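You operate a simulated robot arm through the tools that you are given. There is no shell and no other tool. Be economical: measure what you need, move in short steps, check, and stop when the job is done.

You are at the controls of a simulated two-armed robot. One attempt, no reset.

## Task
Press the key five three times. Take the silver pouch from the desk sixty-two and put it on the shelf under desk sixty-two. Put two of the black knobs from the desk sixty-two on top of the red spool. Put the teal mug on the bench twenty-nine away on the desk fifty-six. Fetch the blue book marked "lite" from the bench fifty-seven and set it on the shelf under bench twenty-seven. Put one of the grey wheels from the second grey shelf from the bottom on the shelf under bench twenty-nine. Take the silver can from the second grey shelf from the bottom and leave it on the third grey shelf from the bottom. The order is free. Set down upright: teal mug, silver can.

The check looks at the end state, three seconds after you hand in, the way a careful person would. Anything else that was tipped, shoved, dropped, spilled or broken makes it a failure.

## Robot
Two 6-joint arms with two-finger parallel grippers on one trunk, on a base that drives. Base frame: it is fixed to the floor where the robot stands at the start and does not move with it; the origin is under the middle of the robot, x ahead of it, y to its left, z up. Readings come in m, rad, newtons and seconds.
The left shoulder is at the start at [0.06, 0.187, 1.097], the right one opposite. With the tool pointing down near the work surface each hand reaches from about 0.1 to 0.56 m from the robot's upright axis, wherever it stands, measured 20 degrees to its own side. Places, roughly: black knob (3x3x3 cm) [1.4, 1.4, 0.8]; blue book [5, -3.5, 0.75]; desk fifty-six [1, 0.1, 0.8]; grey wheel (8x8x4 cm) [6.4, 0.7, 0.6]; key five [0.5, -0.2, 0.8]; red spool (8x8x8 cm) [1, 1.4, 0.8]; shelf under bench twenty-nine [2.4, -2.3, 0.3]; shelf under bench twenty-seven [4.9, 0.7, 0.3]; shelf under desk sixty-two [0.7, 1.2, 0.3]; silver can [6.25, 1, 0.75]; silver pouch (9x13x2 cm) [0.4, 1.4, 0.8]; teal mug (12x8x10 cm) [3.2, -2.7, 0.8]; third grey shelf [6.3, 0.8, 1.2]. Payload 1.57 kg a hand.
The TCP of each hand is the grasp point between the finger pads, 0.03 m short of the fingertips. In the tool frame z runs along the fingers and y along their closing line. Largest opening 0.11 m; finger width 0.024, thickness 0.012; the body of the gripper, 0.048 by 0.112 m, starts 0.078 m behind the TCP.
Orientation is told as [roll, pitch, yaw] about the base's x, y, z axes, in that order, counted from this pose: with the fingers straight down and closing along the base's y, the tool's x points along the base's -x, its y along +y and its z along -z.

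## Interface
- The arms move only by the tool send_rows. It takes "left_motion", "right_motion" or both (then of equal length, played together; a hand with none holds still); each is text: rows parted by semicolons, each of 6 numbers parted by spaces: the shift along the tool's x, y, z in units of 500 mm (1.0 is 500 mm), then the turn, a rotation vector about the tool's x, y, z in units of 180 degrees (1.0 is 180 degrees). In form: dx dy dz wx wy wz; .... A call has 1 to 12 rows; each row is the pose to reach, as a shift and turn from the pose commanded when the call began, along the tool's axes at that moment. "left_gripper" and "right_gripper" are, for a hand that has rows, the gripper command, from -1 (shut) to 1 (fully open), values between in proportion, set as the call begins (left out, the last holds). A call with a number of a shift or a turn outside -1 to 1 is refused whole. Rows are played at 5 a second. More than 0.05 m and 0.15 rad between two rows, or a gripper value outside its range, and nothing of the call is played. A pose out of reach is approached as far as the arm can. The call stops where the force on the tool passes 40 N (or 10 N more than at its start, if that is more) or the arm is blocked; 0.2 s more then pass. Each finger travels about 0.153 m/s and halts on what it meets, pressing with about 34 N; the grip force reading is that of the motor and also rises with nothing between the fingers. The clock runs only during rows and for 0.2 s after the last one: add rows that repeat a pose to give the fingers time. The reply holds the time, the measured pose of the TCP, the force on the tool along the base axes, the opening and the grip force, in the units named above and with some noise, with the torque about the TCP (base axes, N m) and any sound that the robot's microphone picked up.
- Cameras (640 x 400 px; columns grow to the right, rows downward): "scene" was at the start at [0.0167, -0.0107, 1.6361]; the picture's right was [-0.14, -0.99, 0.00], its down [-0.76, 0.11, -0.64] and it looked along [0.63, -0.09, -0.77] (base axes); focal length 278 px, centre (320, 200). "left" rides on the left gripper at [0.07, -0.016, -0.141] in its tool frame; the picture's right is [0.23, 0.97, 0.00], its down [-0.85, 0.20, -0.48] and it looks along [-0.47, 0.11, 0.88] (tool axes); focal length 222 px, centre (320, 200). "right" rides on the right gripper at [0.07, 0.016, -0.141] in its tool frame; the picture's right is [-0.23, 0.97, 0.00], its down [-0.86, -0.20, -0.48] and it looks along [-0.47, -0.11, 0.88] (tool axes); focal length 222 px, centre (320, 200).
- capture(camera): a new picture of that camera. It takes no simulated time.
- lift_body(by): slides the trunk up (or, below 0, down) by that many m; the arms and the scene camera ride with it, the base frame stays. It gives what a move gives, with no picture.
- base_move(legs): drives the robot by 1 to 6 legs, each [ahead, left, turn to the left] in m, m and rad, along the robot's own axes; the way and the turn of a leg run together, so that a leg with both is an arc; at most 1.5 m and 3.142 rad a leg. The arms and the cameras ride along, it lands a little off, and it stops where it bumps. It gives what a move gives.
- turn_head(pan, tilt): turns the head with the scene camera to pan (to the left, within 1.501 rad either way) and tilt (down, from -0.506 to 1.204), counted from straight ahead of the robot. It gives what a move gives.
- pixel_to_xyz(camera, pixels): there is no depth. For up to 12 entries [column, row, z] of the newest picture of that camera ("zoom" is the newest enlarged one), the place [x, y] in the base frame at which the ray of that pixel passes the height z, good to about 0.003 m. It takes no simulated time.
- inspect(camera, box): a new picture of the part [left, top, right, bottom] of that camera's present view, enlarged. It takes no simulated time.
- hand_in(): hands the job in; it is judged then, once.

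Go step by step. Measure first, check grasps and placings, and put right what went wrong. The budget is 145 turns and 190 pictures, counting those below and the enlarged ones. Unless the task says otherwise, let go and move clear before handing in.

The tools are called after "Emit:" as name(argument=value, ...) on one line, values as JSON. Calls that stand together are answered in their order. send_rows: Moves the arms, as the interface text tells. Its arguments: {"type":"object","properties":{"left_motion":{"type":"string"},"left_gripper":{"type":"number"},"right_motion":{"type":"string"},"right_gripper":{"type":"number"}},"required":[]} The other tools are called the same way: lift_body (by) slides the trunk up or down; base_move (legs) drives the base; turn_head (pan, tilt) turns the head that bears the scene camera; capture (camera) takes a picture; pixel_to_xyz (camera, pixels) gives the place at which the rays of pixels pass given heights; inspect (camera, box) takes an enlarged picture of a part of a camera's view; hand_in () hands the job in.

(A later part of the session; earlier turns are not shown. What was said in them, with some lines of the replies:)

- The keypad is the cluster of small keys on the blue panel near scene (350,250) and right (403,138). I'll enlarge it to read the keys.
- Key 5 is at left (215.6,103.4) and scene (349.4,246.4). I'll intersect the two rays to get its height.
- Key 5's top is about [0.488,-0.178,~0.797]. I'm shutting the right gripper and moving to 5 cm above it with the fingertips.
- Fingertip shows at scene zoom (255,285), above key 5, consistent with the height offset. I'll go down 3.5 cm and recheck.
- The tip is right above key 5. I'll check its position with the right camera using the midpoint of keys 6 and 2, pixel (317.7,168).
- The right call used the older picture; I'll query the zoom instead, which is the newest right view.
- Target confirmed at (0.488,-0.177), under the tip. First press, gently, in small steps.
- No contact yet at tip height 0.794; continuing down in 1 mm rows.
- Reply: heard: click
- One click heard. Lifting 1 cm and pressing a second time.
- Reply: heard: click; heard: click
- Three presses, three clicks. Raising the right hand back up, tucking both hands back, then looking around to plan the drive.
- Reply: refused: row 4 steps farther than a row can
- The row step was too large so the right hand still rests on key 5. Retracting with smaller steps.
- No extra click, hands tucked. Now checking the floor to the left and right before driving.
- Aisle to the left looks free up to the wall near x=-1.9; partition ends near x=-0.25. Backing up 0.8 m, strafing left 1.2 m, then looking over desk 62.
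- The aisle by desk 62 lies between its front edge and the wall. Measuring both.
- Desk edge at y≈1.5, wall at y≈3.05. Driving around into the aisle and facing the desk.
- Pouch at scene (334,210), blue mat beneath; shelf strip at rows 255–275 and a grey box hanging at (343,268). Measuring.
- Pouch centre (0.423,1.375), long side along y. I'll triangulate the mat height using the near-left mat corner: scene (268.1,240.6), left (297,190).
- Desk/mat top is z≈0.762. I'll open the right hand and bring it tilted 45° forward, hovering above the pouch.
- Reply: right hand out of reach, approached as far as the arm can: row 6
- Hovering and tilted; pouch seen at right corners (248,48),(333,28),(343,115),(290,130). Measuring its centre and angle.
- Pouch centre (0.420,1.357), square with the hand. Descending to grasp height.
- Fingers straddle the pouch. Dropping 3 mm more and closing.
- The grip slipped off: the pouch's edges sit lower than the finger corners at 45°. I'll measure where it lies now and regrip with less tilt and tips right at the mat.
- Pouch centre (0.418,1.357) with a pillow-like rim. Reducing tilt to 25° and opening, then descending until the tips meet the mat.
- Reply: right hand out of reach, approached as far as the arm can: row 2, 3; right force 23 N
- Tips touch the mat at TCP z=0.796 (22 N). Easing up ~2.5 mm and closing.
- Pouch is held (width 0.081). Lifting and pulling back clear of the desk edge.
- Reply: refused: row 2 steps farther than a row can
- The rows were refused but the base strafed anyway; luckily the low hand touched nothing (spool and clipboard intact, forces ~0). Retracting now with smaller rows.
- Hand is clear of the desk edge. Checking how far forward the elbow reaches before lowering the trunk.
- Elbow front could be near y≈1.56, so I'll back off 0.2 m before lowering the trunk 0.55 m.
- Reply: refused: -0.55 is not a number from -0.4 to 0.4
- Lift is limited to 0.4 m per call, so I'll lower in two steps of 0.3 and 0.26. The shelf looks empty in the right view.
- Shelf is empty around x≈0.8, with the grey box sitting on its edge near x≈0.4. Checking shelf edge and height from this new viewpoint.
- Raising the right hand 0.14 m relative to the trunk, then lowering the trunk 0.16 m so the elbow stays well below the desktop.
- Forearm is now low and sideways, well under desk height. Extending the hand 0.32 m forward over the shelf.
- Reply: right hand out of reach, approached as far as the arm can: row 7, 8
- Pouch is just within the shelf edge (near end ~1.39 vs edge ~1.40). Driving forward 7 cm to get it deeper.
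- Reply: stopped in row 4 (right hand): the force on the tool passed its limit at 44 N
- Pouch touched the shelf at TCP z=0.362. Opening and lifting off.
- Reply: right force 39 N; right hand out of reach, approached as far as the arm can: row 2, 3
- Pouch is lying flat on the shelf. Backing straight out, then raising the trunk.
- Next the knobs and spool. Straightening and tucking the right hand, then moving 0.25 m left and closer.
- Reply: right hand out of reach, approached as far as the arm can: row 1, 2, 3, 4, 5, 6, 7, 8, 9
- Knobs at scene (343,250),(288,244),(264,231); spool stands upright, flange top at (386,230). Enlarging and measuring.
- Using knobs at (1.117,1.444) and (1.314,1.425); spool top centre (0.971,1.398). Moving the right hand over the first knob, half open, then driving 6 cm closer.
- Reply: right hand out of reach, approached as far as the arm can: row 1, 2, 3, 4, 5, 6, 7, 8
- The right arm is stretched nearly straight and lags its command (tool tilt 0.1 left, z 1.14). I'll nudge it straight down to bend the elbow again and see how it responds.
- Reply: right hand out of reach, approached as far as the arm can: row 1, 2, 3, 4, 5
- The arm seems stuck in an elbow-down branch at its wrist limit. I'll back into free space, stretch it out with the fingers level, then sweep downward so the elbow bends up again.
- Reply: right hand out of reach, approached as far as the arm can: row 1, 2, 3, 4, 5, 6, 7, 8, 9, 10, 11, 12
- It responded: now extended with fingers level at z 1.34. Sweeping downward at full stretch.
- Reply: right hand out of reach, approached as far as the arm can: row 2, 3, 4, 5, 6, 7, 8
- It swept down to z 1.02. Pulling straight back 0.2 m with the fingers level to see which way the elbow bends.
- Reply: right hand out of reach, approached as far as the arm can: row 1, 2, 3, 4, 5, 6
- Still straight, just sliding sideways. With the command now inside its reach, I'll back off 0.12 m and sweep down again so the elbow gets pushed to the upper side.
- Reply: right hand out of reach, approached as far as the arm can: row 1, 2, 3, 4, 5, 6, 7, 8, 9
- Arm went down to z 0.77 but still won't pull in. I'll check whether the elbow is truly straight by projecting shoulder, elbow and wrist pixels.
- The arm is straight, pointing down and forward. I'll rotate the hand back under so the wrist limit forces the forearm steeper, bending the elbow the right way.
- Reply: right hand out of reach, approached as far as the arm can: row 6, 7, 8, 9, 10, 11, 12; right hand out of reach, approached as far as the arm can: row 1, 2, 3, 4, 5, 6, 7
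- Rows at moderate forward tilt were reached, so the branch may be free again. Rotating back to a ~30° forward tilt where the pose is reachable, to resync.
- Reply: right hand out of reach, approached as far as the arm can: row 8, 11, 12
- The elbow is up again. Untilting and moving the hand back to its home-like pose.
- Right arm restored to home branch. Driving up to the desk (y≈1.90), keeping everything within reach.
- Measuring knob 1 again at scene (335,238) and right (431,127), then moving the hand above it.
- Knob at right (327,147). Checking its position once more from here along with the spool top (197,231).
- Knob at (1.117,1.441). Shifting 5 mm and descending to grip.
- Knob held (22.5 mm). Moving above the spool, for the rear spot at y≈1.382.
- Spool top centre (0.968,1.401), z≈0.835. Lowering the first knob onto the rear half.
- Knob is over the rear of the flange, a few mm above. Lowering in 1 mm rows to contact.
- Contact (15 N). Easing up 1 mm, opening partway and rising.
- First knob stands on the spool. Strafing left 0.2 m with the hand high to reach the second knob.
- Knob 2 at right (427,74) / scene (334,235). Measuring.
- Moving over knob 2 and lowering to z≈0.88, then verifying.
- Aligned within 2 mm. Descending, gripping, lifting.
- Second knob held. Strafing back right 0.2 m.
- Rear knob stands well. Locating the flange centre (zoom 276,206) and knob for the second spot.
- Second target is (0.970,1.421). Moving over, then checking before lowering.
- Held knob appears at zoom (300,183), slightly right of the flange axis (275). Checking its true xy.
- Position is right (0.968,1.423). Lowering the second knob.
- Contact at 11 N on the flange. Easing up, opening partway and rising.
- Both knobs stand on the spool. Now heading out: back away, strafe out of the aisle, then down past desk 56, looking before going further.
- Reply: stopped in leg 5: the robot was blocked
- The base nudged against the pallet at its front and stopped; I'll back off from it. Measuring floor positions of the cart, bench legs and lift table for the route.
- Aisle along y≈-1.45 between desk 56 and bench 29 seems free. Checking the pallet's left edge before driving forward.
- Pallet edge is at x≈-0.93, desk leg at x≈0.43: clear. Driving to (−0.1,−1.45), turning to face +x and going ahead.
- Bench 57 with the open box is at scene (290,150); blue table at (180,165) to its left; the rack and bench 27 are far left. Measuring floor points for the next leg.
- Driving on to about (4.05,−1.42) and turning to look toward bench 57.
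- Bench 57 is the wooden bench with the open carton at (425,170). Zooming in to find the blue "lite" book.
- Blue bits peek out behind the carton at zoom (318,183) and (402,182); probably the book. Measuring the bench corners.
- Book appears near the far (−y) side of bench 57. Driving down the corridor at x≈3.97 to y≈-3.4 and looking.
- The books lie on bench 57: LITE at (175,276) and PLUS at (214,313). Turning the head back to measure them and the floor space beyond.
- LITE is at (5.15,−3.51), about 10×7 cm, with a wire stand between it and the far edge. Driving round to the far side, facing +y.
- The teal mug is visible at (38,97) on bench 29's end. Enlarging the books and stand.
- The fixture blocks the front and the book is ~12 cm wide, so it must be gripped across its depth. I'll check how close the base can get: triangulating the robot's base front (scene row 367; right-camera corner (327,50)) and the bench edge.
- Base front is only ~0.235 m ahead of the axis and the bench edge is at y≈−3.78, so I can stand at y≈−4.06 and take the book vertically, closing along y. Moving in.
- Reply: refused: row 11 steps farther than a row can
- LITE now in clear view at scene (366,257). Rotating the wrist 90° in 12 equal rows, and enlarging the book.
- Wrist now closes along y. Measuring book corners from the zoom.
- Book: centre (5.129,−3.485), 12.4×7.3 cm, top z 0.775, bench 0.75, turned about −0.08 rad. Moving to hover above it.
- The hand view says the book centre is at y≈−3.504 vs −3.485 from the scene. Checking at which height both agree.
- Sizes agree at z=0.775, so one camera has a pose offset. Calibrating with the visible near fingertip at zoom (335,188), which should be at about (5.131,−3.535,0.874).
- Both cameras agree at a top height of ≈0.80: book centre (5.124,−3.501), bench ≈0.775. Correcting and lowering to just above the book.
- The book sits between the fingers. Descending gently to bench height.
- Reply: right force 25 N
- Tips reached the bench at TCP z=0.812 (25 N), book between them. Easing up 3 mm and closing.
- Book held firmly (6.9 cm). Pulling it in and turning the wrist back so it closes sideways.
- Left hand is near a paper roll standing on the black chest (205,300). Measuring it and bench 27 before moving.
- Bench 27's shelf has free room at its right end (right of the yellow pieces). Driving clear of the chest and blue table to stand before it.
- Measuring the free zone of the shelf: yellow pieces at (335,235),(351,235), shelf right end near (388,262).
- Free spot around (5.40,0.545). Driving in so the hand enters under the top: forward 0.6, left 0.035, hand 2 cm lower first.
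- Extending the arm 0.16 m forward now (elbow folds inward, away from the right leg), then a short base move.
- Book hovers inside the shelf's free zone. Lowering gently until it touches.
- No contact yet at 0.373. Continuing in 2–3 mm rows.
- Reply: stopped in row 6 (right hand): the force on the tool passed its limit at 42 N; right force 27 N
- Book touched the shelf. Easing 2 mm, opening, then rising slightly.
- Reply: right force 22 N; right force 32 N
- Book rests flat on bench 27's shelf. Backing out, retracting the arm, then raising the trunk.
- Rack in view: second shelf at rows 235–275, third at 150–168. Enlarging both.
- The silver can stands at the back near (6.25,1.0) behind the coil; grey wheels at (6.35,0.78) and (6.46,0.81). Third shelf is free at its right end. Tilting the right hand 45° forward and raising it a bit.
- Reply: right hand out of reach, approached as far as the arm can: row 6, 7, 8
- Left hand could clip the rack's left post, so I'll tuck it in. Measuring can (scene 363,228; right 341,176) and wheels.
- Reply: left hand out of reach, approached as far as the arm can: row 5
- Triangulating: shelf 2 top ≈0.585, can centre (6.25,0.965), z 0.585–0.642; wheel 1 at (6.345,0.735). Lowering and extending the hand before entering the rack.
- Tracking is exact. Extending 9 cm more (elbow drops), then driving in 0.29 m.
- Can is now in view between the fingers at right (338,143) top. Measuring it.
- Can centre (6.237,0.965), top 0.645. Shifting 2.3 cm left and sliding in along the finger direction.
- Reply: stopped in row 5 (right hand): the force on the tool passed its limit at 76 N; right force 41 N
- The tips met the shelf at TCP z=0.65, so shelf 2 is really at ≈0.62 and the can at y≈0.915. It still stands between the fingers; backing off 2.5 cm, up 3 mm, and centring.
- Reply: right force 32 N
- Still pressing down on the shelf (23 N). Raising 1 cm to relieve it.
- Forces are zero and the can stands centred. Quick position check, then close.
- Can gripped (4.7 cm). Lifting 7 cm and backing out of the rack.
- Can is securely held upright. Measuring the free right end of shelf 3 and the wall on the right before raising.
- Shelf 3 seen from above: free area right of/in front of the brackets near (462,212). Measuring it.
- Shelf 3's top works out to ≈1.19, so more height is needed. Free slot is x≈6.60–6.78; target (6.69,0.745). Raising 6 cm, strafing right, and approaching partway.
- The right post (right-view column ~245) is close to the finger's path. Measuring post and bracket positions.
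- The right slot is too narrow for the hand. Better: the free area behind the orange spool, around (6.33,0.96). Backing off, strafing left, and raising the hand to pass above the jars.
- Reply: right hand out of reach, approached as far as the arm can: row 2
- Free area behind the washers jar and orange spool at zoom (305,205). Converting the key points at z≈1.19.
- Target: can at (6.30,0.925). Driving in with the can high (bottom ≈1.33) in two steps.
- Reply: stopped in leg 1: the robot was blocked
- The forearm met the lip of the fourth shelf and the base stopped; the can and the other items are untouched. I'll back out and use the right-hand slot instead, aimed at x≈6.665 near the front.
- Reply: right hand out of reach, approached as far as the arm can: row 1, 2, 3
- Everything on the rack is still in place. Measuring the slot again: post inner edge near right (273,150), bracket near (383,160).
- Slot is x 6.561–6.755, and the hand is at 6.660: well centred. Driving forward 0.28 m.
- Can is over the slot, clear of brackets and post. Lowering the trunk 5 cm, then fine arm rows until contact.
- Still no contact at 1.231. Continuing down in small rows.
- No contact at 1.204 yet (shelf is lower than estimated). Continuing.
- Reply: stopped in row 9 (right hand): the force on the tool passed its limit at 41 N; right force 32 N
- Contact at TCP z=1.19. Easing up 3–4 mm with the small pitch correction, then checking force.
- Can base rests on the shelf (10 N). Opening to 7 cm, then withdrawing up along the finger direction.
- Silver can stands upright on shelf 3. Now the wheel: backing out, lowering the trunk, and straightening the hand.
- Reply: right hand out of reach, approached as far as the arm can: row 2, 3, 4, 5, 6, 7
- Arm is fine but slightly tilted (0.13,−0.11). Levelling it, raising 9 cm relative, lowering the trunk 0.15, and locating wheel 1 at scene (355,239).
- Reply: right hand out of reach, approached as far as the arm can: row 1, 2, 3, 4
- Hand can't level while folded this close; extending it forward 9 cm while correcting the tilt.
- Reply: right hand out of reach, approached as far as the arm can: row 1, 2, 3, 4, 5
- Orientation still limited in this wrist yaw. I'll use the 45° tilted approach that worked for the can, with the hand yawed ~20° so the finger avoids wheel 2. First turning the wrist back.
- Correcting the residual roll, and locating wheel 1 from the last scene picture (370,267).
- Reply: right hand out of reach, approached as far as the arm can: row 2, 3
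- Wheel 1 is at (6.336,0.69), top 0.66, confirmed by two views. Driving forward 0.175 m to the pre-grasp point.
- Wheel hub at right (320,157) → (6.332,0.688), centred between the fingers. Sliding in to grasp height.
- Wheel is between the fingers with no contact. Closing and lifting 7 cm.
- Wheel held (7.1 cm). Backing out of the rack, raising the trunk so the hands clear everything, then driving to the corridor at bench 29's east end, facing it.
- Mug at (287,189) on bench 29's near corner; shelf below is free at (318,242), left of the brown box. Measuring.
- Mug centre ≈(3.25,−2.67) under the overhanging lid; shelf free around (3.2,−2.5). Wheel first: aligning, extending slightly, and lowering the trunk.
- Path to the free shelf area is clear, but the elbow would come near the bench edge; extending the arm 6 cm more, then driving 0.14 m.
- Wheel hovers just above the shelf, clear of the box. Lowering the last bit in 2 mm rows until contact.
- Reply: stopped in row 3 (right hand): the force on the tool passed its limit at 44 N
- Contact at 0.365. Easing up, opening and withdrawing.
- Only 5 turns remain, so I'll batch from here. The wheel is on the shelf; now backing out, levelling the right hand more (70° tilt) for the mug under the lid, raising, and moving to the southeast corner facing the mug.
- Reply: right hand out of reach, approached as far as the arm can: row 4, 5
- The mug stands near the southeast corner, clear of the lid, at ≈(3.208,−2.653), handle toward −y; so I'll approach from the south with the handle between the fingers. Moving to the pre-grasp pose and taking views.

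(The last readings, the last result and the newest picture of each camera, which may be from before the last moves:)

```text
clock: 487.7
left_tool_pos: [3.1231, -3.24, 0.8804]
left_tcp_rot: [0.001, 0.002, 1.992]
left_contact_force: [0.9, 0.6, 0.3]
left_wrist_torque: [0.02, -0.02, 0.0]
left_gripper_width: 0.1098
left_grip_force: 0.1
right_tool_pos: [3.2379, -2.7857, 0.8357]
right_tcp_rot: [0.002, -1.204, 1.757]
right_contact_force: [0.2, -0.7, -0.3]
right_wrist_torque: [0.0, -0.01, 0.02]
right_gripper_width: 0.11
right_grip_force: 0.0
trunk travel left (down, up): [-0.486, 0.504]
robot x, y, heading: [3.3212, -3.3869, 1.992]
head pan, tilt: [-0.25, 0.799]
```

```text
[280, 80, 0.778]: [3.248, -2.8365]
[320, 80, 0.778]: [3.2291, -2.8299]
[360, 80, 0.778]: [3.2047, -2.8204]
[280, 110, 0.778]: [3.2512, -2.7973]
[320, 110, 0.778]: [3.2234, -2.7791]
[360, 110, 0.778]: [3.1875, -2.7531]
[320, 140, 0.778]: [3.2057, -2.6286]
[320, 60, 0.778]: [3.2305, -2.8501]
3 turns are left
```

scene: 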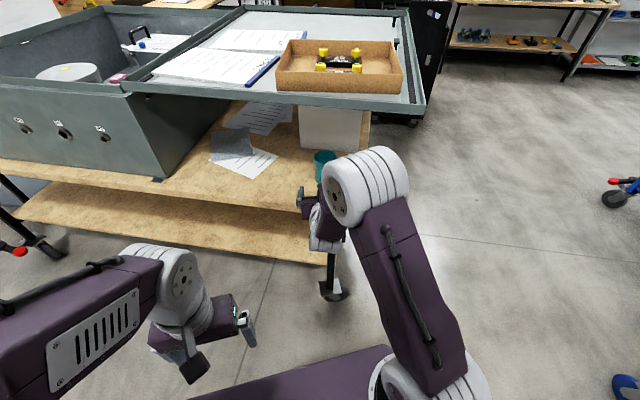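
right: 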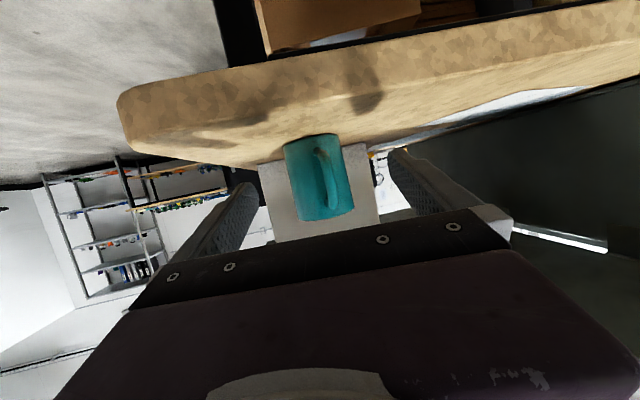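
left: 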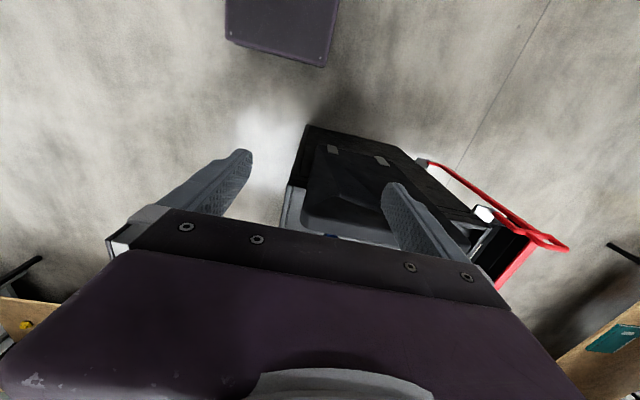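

Mug is centred between the fingers with its handle toward the palm. Advancing 11.5 cm, closing, lifting, backing away, raising high, and driving round to desk 56's east side.

Emit:
send_rows(right_motion="-0.021 0 0.054 0 0 0;-0.041 0 0.107 0 0 0;-0.062 0 0.161 0 0 0;-0.0826 0 0.2146 0 0 0;-0.0826 0 0.2146 0 0 0")

Emit:
send_rows(right_motion="0 0 0 0 0 0;0 0 0 0 0 0;0 0 0 0 0 0;0 0 0 0 0 0", right_gripper=-1)

Emit:
lift_body(by=0.06)

Emit:
capture(camera="right")

Emit:
base_move(legs=[[-0.3, 0, 0]])

Emit:
lift_body(by=0.4)

Emit:
send_rows(right_motion="0.021 0 -0.054 0 0 0;0.041 0 -0.107 0 0 0;0.062 0 -0.161 0 0 0;0.0826 0 -0.2146 0 0 0;0.0826 0 -0.2146 0 0 0")

Emit:
base_move(legs=[[0, 0, -0.42], [0, -0.55, 0], [1.5, 0, 0], [0.72, 0, 0], [0, 0, 1.571]])

Emit:
base_move(legs=[[1.5, 0, 0], [0.22, 0, 0], [0, -1.45, 0]])

Emit:
turn_head(pan=0, tilt=0.8)

Emit:
capture(camera="scene")

Emit:
pixel_to_xyz(camera="scene", pixels=[[200, 140, 0.77], [260, 140, 0.77], [320, 140, 0.77], [380, 140, 0.77], [440, 140, 0.77], [200, 200, 0.77], [260, 200, 0.77], [320, 200, 0.77], [380, 200, 0.77], [440, 200, 0.77], [320, 240, 0.77], [380, 240, 0.77]])

Emit:
capture(camera="right")

```text
clock: 488.9
left_tool_pos: [3.1228, -3.24, 0.8801]
left_tcp_rot: [0.002, 0.001, 1.991]
left_contact_force: [-1.0, -0.5, -0.6]
left_wrist_torque: [0.02, -0.05, -0.02]
left_gripper_width: 0.1101
left_grip_force: 0.1
right_tool_pos: [3.2147, -2.6738, 0.8341]
right_tcp_rot: [0.0, -1.205, 1.757]
right_contact_force: [0.3, 0.2, 0.0]
right_wrist_torque: [-0.01, -0.01, 0.02]
right_gripper_width: 0.1099
right_grip_force: 0.2
trunk travel left (down, up): [-0.486, 0.504]
robot x, y, heading: [3.3197, -3.3858, 1.99]
head pan, tilt: [-0.25, 0.799]
```

```text
clock: 489.9
left_tool_pos: [3.1241, -3.2405, 0.88]
left_tcp_rot: [0.002, 0.001, 1.992]
left_contact_force: [1.1, 0.4, 0.9]
left_wrist_torque: [0.01, 0.02, 0.03]
left_gripper_width: 0.1099
left_grip_force: 0.2
right_tool_pos: [3.2155, -2.6738, 0.8338]
right_tcp_rot: [0.001, -1.204, 1.755]
right_contact_force: [-0.4, 0.7, -1.6]
right_wrist_torque: [0.05, 0.02, 0.0]
right_gripper_width: 0.0719
right_grip_force: 33.8
trunk travel left (down, up): [-0.486, 0.504]
robot x, y, heading: [3.3194, -3.3892, 1.993]
head pan, tilt: [-0.25, 0.799]
```

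```text
clock: 490.9
left_tool_pos: [3.1227, -3.2399, 0.9403]
left_tcp_rot: [0.001, 0.002, 1.993]
left_contact_force: [0.3, 1.1, -1.0]
left_wrist_torque: [0.0, 0.01, -0.02]
left_gripper_width: 0.1101
left_grip_force: 0.1
right_tool_pos: [3.2158, -2.6735, 0.8932]
right_tcp_rot: [0.002, -1.202, 1.756]
right_contact_force: [-0.5, 0.6, -3.3]
right_wrist_torque: [-0.03, 0.01, 0.02]
right_gripper_width: 0.0721
right_grip_force: 33.5
trunk travel left (down, up): [-0.546, 0.444]
robot x, y, heading: [3.318, -3.3892, 1.992]
head pan, tilt: [-0.25, 0.799]
```

```text
19 pictures are left
```

right: 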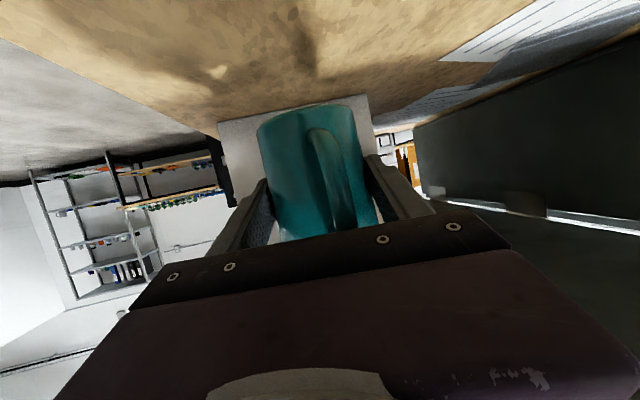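

```text
clock: 492.9
left_tool_pos: [3.2452, -3.511, 0.9406]
left_tcp_rot: [0.002, 0.001, 1.995]
left_contact_force: [0.8, 0.1, 0.0]
left_wrist_torque: [0.0, -0.01, 0.02]
left_gripper_width: 0.11
left_grip_force: 0.1
right_tool_pos: [3.3355, -2.9458, 0.894]
right_tcp_rot: [0.002, -1.205, 1.758]
right_contact_force: [-0.3, 0.2, -2.7]
right_wrist_torque: [-0.02, 0.0, 0.0]
right_gripper_width: 0.0718
right_grip_force: 33.8
trunk travel left (down, up): [-0.546, 0.444]
robot x, y, heading: [3.4416, -3.6599, 1.998]
head pan, tilt: [-0.25, 0.799]
```

```text
clock: 496.7
left_tool_pos: [3.2453, -3.5108, 1.3412]
left_tcp_rot: [0.001, 0.002, 1.993]
left_contact_force: [-0.2, 0.4, -0.2]
left_wrist_torque: [-0.02, 0.03, 0.0]
left_gripper_width: 0.1099
left_grip_force: 0.1
right_tool_pos: [3.3344, -2.9454, 1.2942]
right_tcp_rot: [0.002, -1.201, 1.759]
right_contact_force: [0.3, 0.3, -2.7]
right_wrist_torque: [-0.02, 0.02, 0.02]
right_gripper_width: 0.072
right_grip_force: 33.8
trunk travel left (down, up): [-0.946, 0.044]
robot x, y, heading: [3.4412, -3.6582, 1.999]
head pan, tilt: [-0.25, 0.799]
```

```text
clock: 497.9
left_tool_pos: [3.2444, -3.51, 1.3412]
left_tcp_rot: [0.002, 0.001, 1.995]
left_contact_force: [-0.7, 0.3, -0.1]
left_wrist_torque: [-0.01, -0.01, 0.03]
left_gripper_width: 0.1099
left_grip_force: 0.0
right_tool_pos: [3.3579, -3.058, 1.2935]
right_tcp_rot: [0.002, -1.201, 1.758]
right_contact_force: [-0.2, 0.2, -2.4]
right_wrist_torque: [0.0, -0.02, 0.0]
right_gripper_width: 0.0721
right_grip_force: 34.3
trunk travel left (down, up): [-0.946, 0.044]
robot x, y, heading: [3.4403, -3.6604, 1.995]
head pan, tilt: [-0.25, 0.799]
```

```text
clock: 516.6
left_tool_pos: [3.8037, -1.5481, 1.3406]
left_tcp_rot: [0.002, 0.003, 3.089]
left_contact_force: [0.9, -0.1, -0.2]
left_wrist_torque: [-0.03, -0.02, -0.03]
left_gripper_width: 0.1098
left_grip_force: 0.1
right_tool_pos: [3.4522, -1.24, 1.2937]
right_tcp_rot: [0.002, -1.201, 2.853]
right_contact_force: [0.1, 0.1, -2.9]
right_wrist_torque: [0.0, 0.02, -0.01]
right_gripper_width: 0.0717
right_grip_force: 33.7
trunk travel left (down, up): [-0.946, 0.044]
robot x, y, heading: [4.0267, -1.4415, 3.092]
head pan, tilt: [-0.25, 0.799]
```

```text
clock: 532.1
left_tool_pos: [2.2016, -0.0031, 1.3401]
left_tcp_rot: [0.0, 0.002, 3.064]
left_contact_force: [0.7, 0.4, 1.2]
left_wrist_torque: [-0.01, 0.01, -0.01]
left_gripper_width: 0.1098
left_grip_force: 0.0
right_tool_pos: [1.858, 0.3141, 1.2936]
right_tcp_rot: [-0.001, -1.201, 2.827]
right_contact_force: [0.3, 0.0, -2.6]
right_wrist_torque: [-0.04, -0.03, -0.02]
right_gripper_width: 0.0721
right_grip_force: 33.7
trunk travel left (down, up): [-0.946, 0.044]
robot x, y, heading: [2.4251, 0.0988, 3.062]
head pan, tilt: [-0.25, 0.799]
```

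```text
clock: 532.8
left_tool_pos: [2.2009, -0.0013, 1.3414]
left_tcp_rot: [0.001, 0.004, 3.064]
left_contact_force: [-0.1, -0.1, 0.3]
left_wrist_torque: [0.0, 0.03, -0.03]
left_gripper_width: 0.1099
left_grip_force: 0.1
right_tool_pos: [1.8585, 0.315, 1.2933]
right_tcp_rot: [0.003, -1.2, 2.825]
right_contact_force: [-0.1, -0.2, -2.4]
right_wrist_torque: [0.0, 0.04, -0.01]
right_gripper_width: 0.0719
right_grip_force: 34.8
trunk travel left (down, up): [-0.946, 0.044]
robot x, y, heading: [2.4264, 0.1001, 3.061]
head pan, tilt: [0.0, 0.799]
```

```text
18 pictures are left
```

scene: 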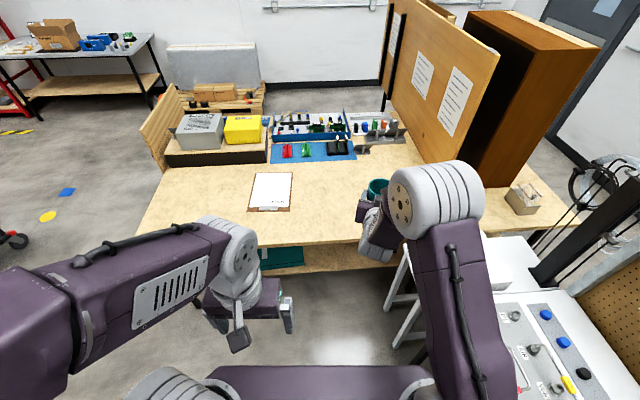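

```text
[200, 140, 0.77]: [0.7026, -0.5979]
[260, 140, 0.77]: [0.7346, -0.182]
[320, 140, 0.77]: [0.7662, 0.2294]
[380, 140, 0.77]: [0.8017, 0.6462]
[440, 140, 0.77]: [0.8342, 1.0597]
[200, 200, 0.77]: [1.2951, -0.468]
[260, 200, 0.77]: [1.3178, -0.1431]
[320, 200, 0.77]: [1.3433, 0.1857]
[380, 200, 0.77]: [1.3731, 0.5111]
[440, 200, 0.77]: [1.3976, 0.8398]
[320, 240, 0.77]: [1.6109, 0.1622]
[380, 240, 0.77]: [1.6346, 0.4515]
```

```text
17 pictures are left
2 turns are left
```

right: 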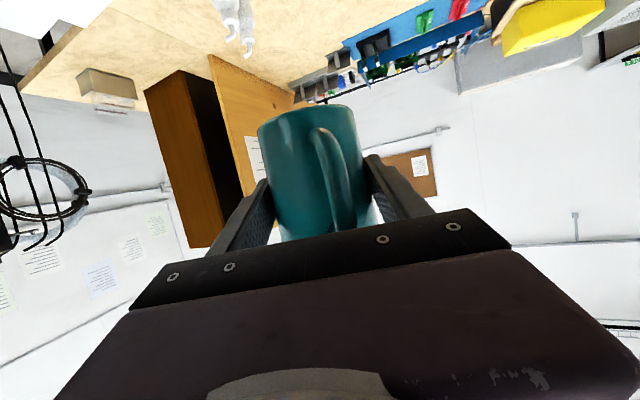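

Mug is held securely and the desk's east side is clear at about (1.47,0.17) (scene ≈(322,218)). Moving over it, lowering with a contact-guarded finish, releasing and backing away, then checking.

Emit:
base_move(legs=[[0.3592, 0.1795, 0]])

Emit:
lift_body(by=-0.4)

Emit:
lift_body(by=-0.025)

Emit:
send_rows(right_motion="0.0075 0 0.0029 0 0 0;0.015 0 0.0058 0 0 0;0.0224 0 0.0087 0 0 0;0.0298 0 0.0116 0 0 0;0.0373 0 0.0145 0 0 0")

Emit:
send_rows(right_motion="0.0045 0 0.0017 0 0 0;0.009 0 0.0035 0 0 0;0.0135 0 0.0052 0 0 0;0.018 0 0.007 0 0 0;0.0225 0 0.0087 0 0 0;0.027 0 0.0105 0 0 0;0.0315 0 0.0122 0 0 0;0.036 0 0.014 0 0 0;0.0405 0 0.0157 0 0 0;0.045 0 0.0175 0 0 0;0.0495 0 0.0192 0 0 0;0.054 0 0.021 0 0 0")

Emit:
send_rows(right_motion="-0.0045 0 -0.0017 0 0 0;-0.0045 0 -0.0017 0 0 0")

Emit:
send_rows(right_motion="0 0 0 0 0 0;0 0 0 0 0 0;0 0 0 0 0 0;0 0 0 0 0 0", right_gripper=1)

Emit:
capture(camera="right")

Emit:
send_rows(right_motion="0.02 0 -0.052 0 0 0;0.04 0 -0.104 0 0 0;0.06 0 -0.157 0 0 0;0.08 0 -0.209 0 0 0;0.101 0 -0.261 0 0 0;0.101 0 -0.261 0 0 0")

Emit:
base_move(legs=[[-0.3, 0, 0]])

Emit:
capture(camera="scene")

Emit:
inspect(camera="scene", box=[220, 90, 440, 230])

```text
clock: 535.3
left_tool_pos: [1.8328, -0.1468, 1.341]
left_tcp_rot: [0.001, 0.001, 3.06]
left_contact_force: [-0.3, -0.2, -0.2]
left_wrist_torque: [-0.01, 0.03, -0.02]
left_gripper_width: 0.1099
left_grip_force: 0.2
right_tool_pos: [1.4913, 0.1713, 1.2944]
right_tcp_rot: [0.006, -1.201, 2.82]
right_contact_force: [0.6, -0.3, -2.6]
right_wrist_torque: [0.02, 0.0, 0.04]
right_gripper_width: 0.0722
right_grip_force: 34.5
trunk travel left (down, up): [-0.946, 0.044]
robot x, y, heading: [2.0542, -0.0474, 3.063]
head pan, tilt: [0.0, 0.799]
```

```text
clock: 539.2
left_tool_pos: [1.8313, -0.1489, 0.9414]
left_tcp_rot: [0.002, 0.002, 3.061]
left_contact_force: [-0.1, 1.0, 0.4]
left_wrist_torque: [-0.03, 0.0, 0.02]
left_gripper_width: 0.1102
left_grip_force: 0.0
right_tool_pos: [1.4886, 0.1706, 0.8941]
right_tcp_rot: [0.002, -1.2, 2.823]
right_contact_force: [-0.5, 0.0, -3.1]
right_wrist_torque: [-0.01, -0.02, 0.03]
right_gripper_width: 0.072
right_grip_force: 33.6
trunk travel left (down, up): [-0.546, 0.444]
robot x, y, heading: [2.0539, -0.0473, 3.058]
head pan, tilt: [0.0, 0.799]
```

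```text
clock: 539.9
left_tool_pos: [1.8316, -0.1483, 0.9155]
left_tcp_rot: [0.003, 0.002, 3.059]
left_contact_force: [-0.4, -0.4, -0.4]
left_wrist_torque: [0.01, -0.02, -0.03]
left_gripper_width: 0.1102
left_grip_force: 0.0
right_tool_pos: [1.4901, 0.1697, 0.8692]
right_tcp_rot: [0.002, -1.2, 2.825]
right_contact_force: [0.1, 0.5, -2.3]
right_wrist_torque: [-0.01, 0.0, 0.02]
right_gripper_width: 0.0719
right_grip_force: 33.9
trunk travel left (down, up): [-0.521, 0.469]
robot x, y, heading: [2.0591, -0.048, 3.058]
head pan, tilt: [0.0, 0.799]
```

```text
clock: 541.1
left_tool_pos: [1.8305, -0.1474, 0.9156]
left_tcp_rot: [0.002, 0.003, 3.058]
left_contact_force: [-0.3, -0.2, -0.7]
left_wrist_torque: [0.0, -0.04, -0.04]
left_gripper_width: 0.1102
left_grip_force: 0.1
right_tool_pos: [1.4807, 0.1719, 0.8551]
right_tcp_rot: [-0.001, -1.192, 2.825]
right_contact_force: [0.3, 0.3, -2.9]
right_wrist_torque: [0.03, 0.04, 0.02]
right_gripper_width: 0.072
right_grip_force: 34.0
right hand out of reach, approached as far as the arm can: row 3, 4, 5
trunk travel left (down, up): [-0.521, 0.469]
robot x, y, heading: [2.053, -0.046, 3.064]
head pan, tilt: [0.0, 0.799]
```

```text
clock: 543.7
left_tool_pos: [1.83, -0.1475, 0.9153]
left_tcp_rot: [0.001, 0.003, 3.059]
left_contact_force: [-0.5, -0.5, -0.3]
left_wrist_torque: [-0.01, 0.02, 0.01]
left_gripper_width: 0.11
left_grip_force: 0.1
right_tool_pos: [1.4681, 0.1709, 0.8365]
right_tcp_rot: [0.002, -1.193, 2.823]
right_contact_force: [0.2, -0.5, -2.1]
right_wrist_torque: [0.01, 0.02, 0.03]
right_gripper_width: 0.072
right_grip_force: 33.9
right hand out of reach, approached as far as the arm can: row 2, 3, 4, 5, 6, 7, 8, 9, 10, 11, 12
trunk travel left (down, up): [-0.521, 0.469]
robot x, y, heading: [2.0554, -0.0458, 3.059]
head pan, tilt: [0.0, 0.799]
```

```text
clock: 544.3
left_tool_pos: [1.8293, -0.1471, 0.9169]
left_tcp_rot: [0.001, 0.002, 3.061]
left_contact_force: [-0.5, -0.3, 1.2]
left_wrist_torque: [0.0, -0.01, -0.03]
left_gripper_width: 0.1103
left_grip_force: 0.0
right_tool_pos: [1.4663, 0.1707, 0.8393]
right_tcp_rot: [0.001, -1.194, 2.822]
right_contact_force: [0.4, -1.2, -2.6]
right_wrist_torque: [-0.03, -0.01, 0.0]
right_gripper_width: 0.072
right_grip_force: 33.7
trunk travel left (down, up): [-0.521, 0.469]
robot x, y, heading: [2.0552, -0.0483, 3.06]
head pan, tilt: [0.0, 0.799]
```

```text
clock: 545.3
left_tool_pos: [1.8324, -0.148, 0.9168]
left_tcp_rot: [0.002, 0.002, 3.06]
left_contact_force: [0.9, -0.3, -0.8]
left_wrist_torque: [0.01, 0.0, -0.02]
left_gripper_width: 0.1101
left_grip_force: 0.0
right_tool_pos: [1.4665, 0.1697, 0.8388]
right_tcp_rot: [0.001, -1.198, 2.823]
right_contact_force: [0.0, -0.9, -0.1]
right_wrist_torque: [-0.01, 0.02, 0.0]
right_gripper_width: 0.1102
right_grip_force: 0.2
trunk travel left (down, up): [-0.521, 0.469]
robot x, y, heading: [2.0564, -0.047, 3.06]
head pan, tilt: [0.0, 0.799]
```

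```text
16 pictures are left
```

right: 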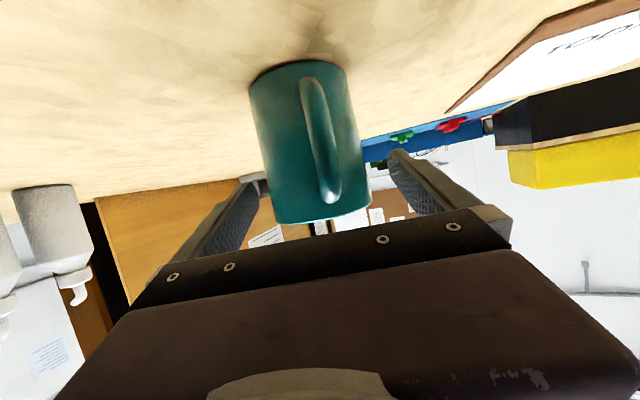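

```text
clock: 546.7
left_tool_pos: [1.8307, -0.1481, 0.9146]
left_tcp_rot: [0.002, 0.0, 3.059]
left_contact_force: [0.0, -0.2, -0.4]
left_wrist_torque: [0.01, -0.03, -0.03]
left_gripper_width: 0.1101
left_grip_force: 0.1
right_tool_pos: [1.5453, 0.1246, 0.896]
right_tcp_rot: [0.001, -1.167, 2.823]
right_contact_force: [-0.3, 0.0, 0.9]
right_wrist_torque: [0.01, 0.03, -0.01]
right_gripper_width: 0.1099
right_grip_force: 0.1
right hand out of reach, approached as far as the arm can: row 1, 2, 3, 4, 5, 6
trunk travel left (down, up): [-0.521, 0.469]
robot x, y, heading: [2.0594, -0.0475, 3.059]
head pan, tilt: [0.0, 0.799]
```

```text
clock: 548.7
left_tool_pos: [2.1318, -0.1727, 0.9156]
left_tcp_rot: [0.002, 0.0, 3.059]
left_contact_force: [0.0, -0.6, 0.2]
left_wrist_torque: [0.01, 0.02, -0.01]
left_gripper_width: 0.1099
left_grip_force: 0.1
right_tool_pos: [1.8455, 0.1009, 0.8967]
right_tcp_rot: [0.003, -1.168, 2.823]
right_contact_force: [0.2, 0.3, -0.3]
right_wrist_torque: [0.01, -0.01, 0.0]
right_gripper_width: 0.11
right_grip_force: 0.1
trunk travel left (down, up): [-0.521, 0.469]
robot x, y, heading: [2.3513, -0.0725, 3.057]
head pan, tilt: [0.0, 0.799]
```

```text
15 pictures are left
```

scene: 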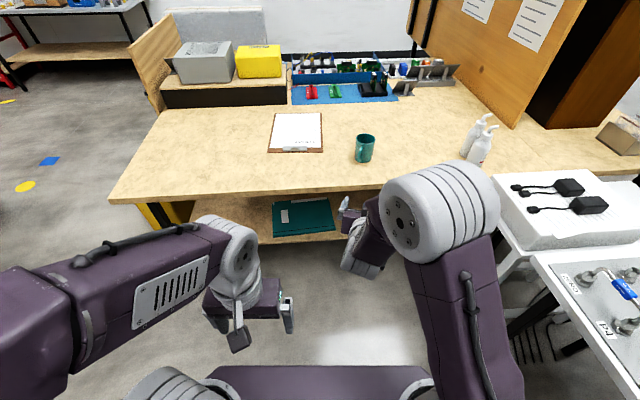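

```text
2.86 times, centred on (330, 160) of scene
1 turns are left
```

zoom: 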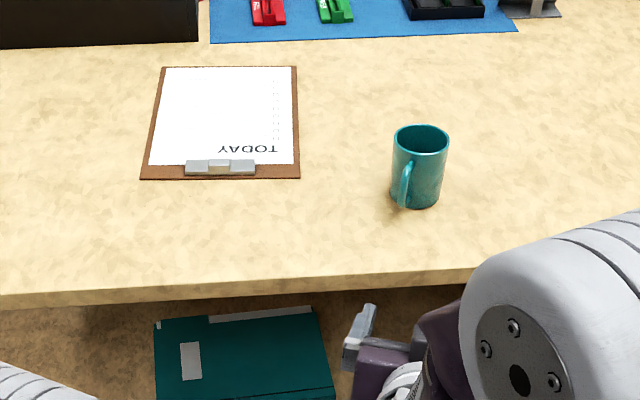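

The mug stands upright on desk 56 at zoom (418,165), the hands are empty, and both are clear of the desk. I did not recheck the earlier placements at the end, but each was seen in place when I left it: pouch, both knobs on the spool, book, can and wheel. Handing in.

Emit:
hand_in()

```text
The job is handed in.
```

I finished all seven parts and handed the job in. I last saw each item in its right place when I left it, but I did not recheck them all at the end.

- **Key five:** pressed three times, with one click heard for each press.
- **Silver pouch:** lies flat on the shelf under desk sixty-two.
- **Black knobs:** two stand on top of the red spool.
- **Blue "lite" book:** lies flat on the shelf under bench twenty-seven.
- **Silver can:** stands upright at the right end of the third grey shelf.
- **Grey wheel:** sits on the shelf under bench twenty-nine.
- **Teal mug:** stands upright on desk fifty-six. I opened the gripper without feeling it touch the desk, so it may have dropped a few millimetres.

There were three unplanned contacts. The base bumped the pallet once. The arm touched the lip of the fourth grey shelf; pictures afterwards showed the rack items still in place. The fingers also pressed hard on the second grey shelf (76 N) while reaching for the can. I saw nothing shift at the rack, but I did not look at the pallet again.
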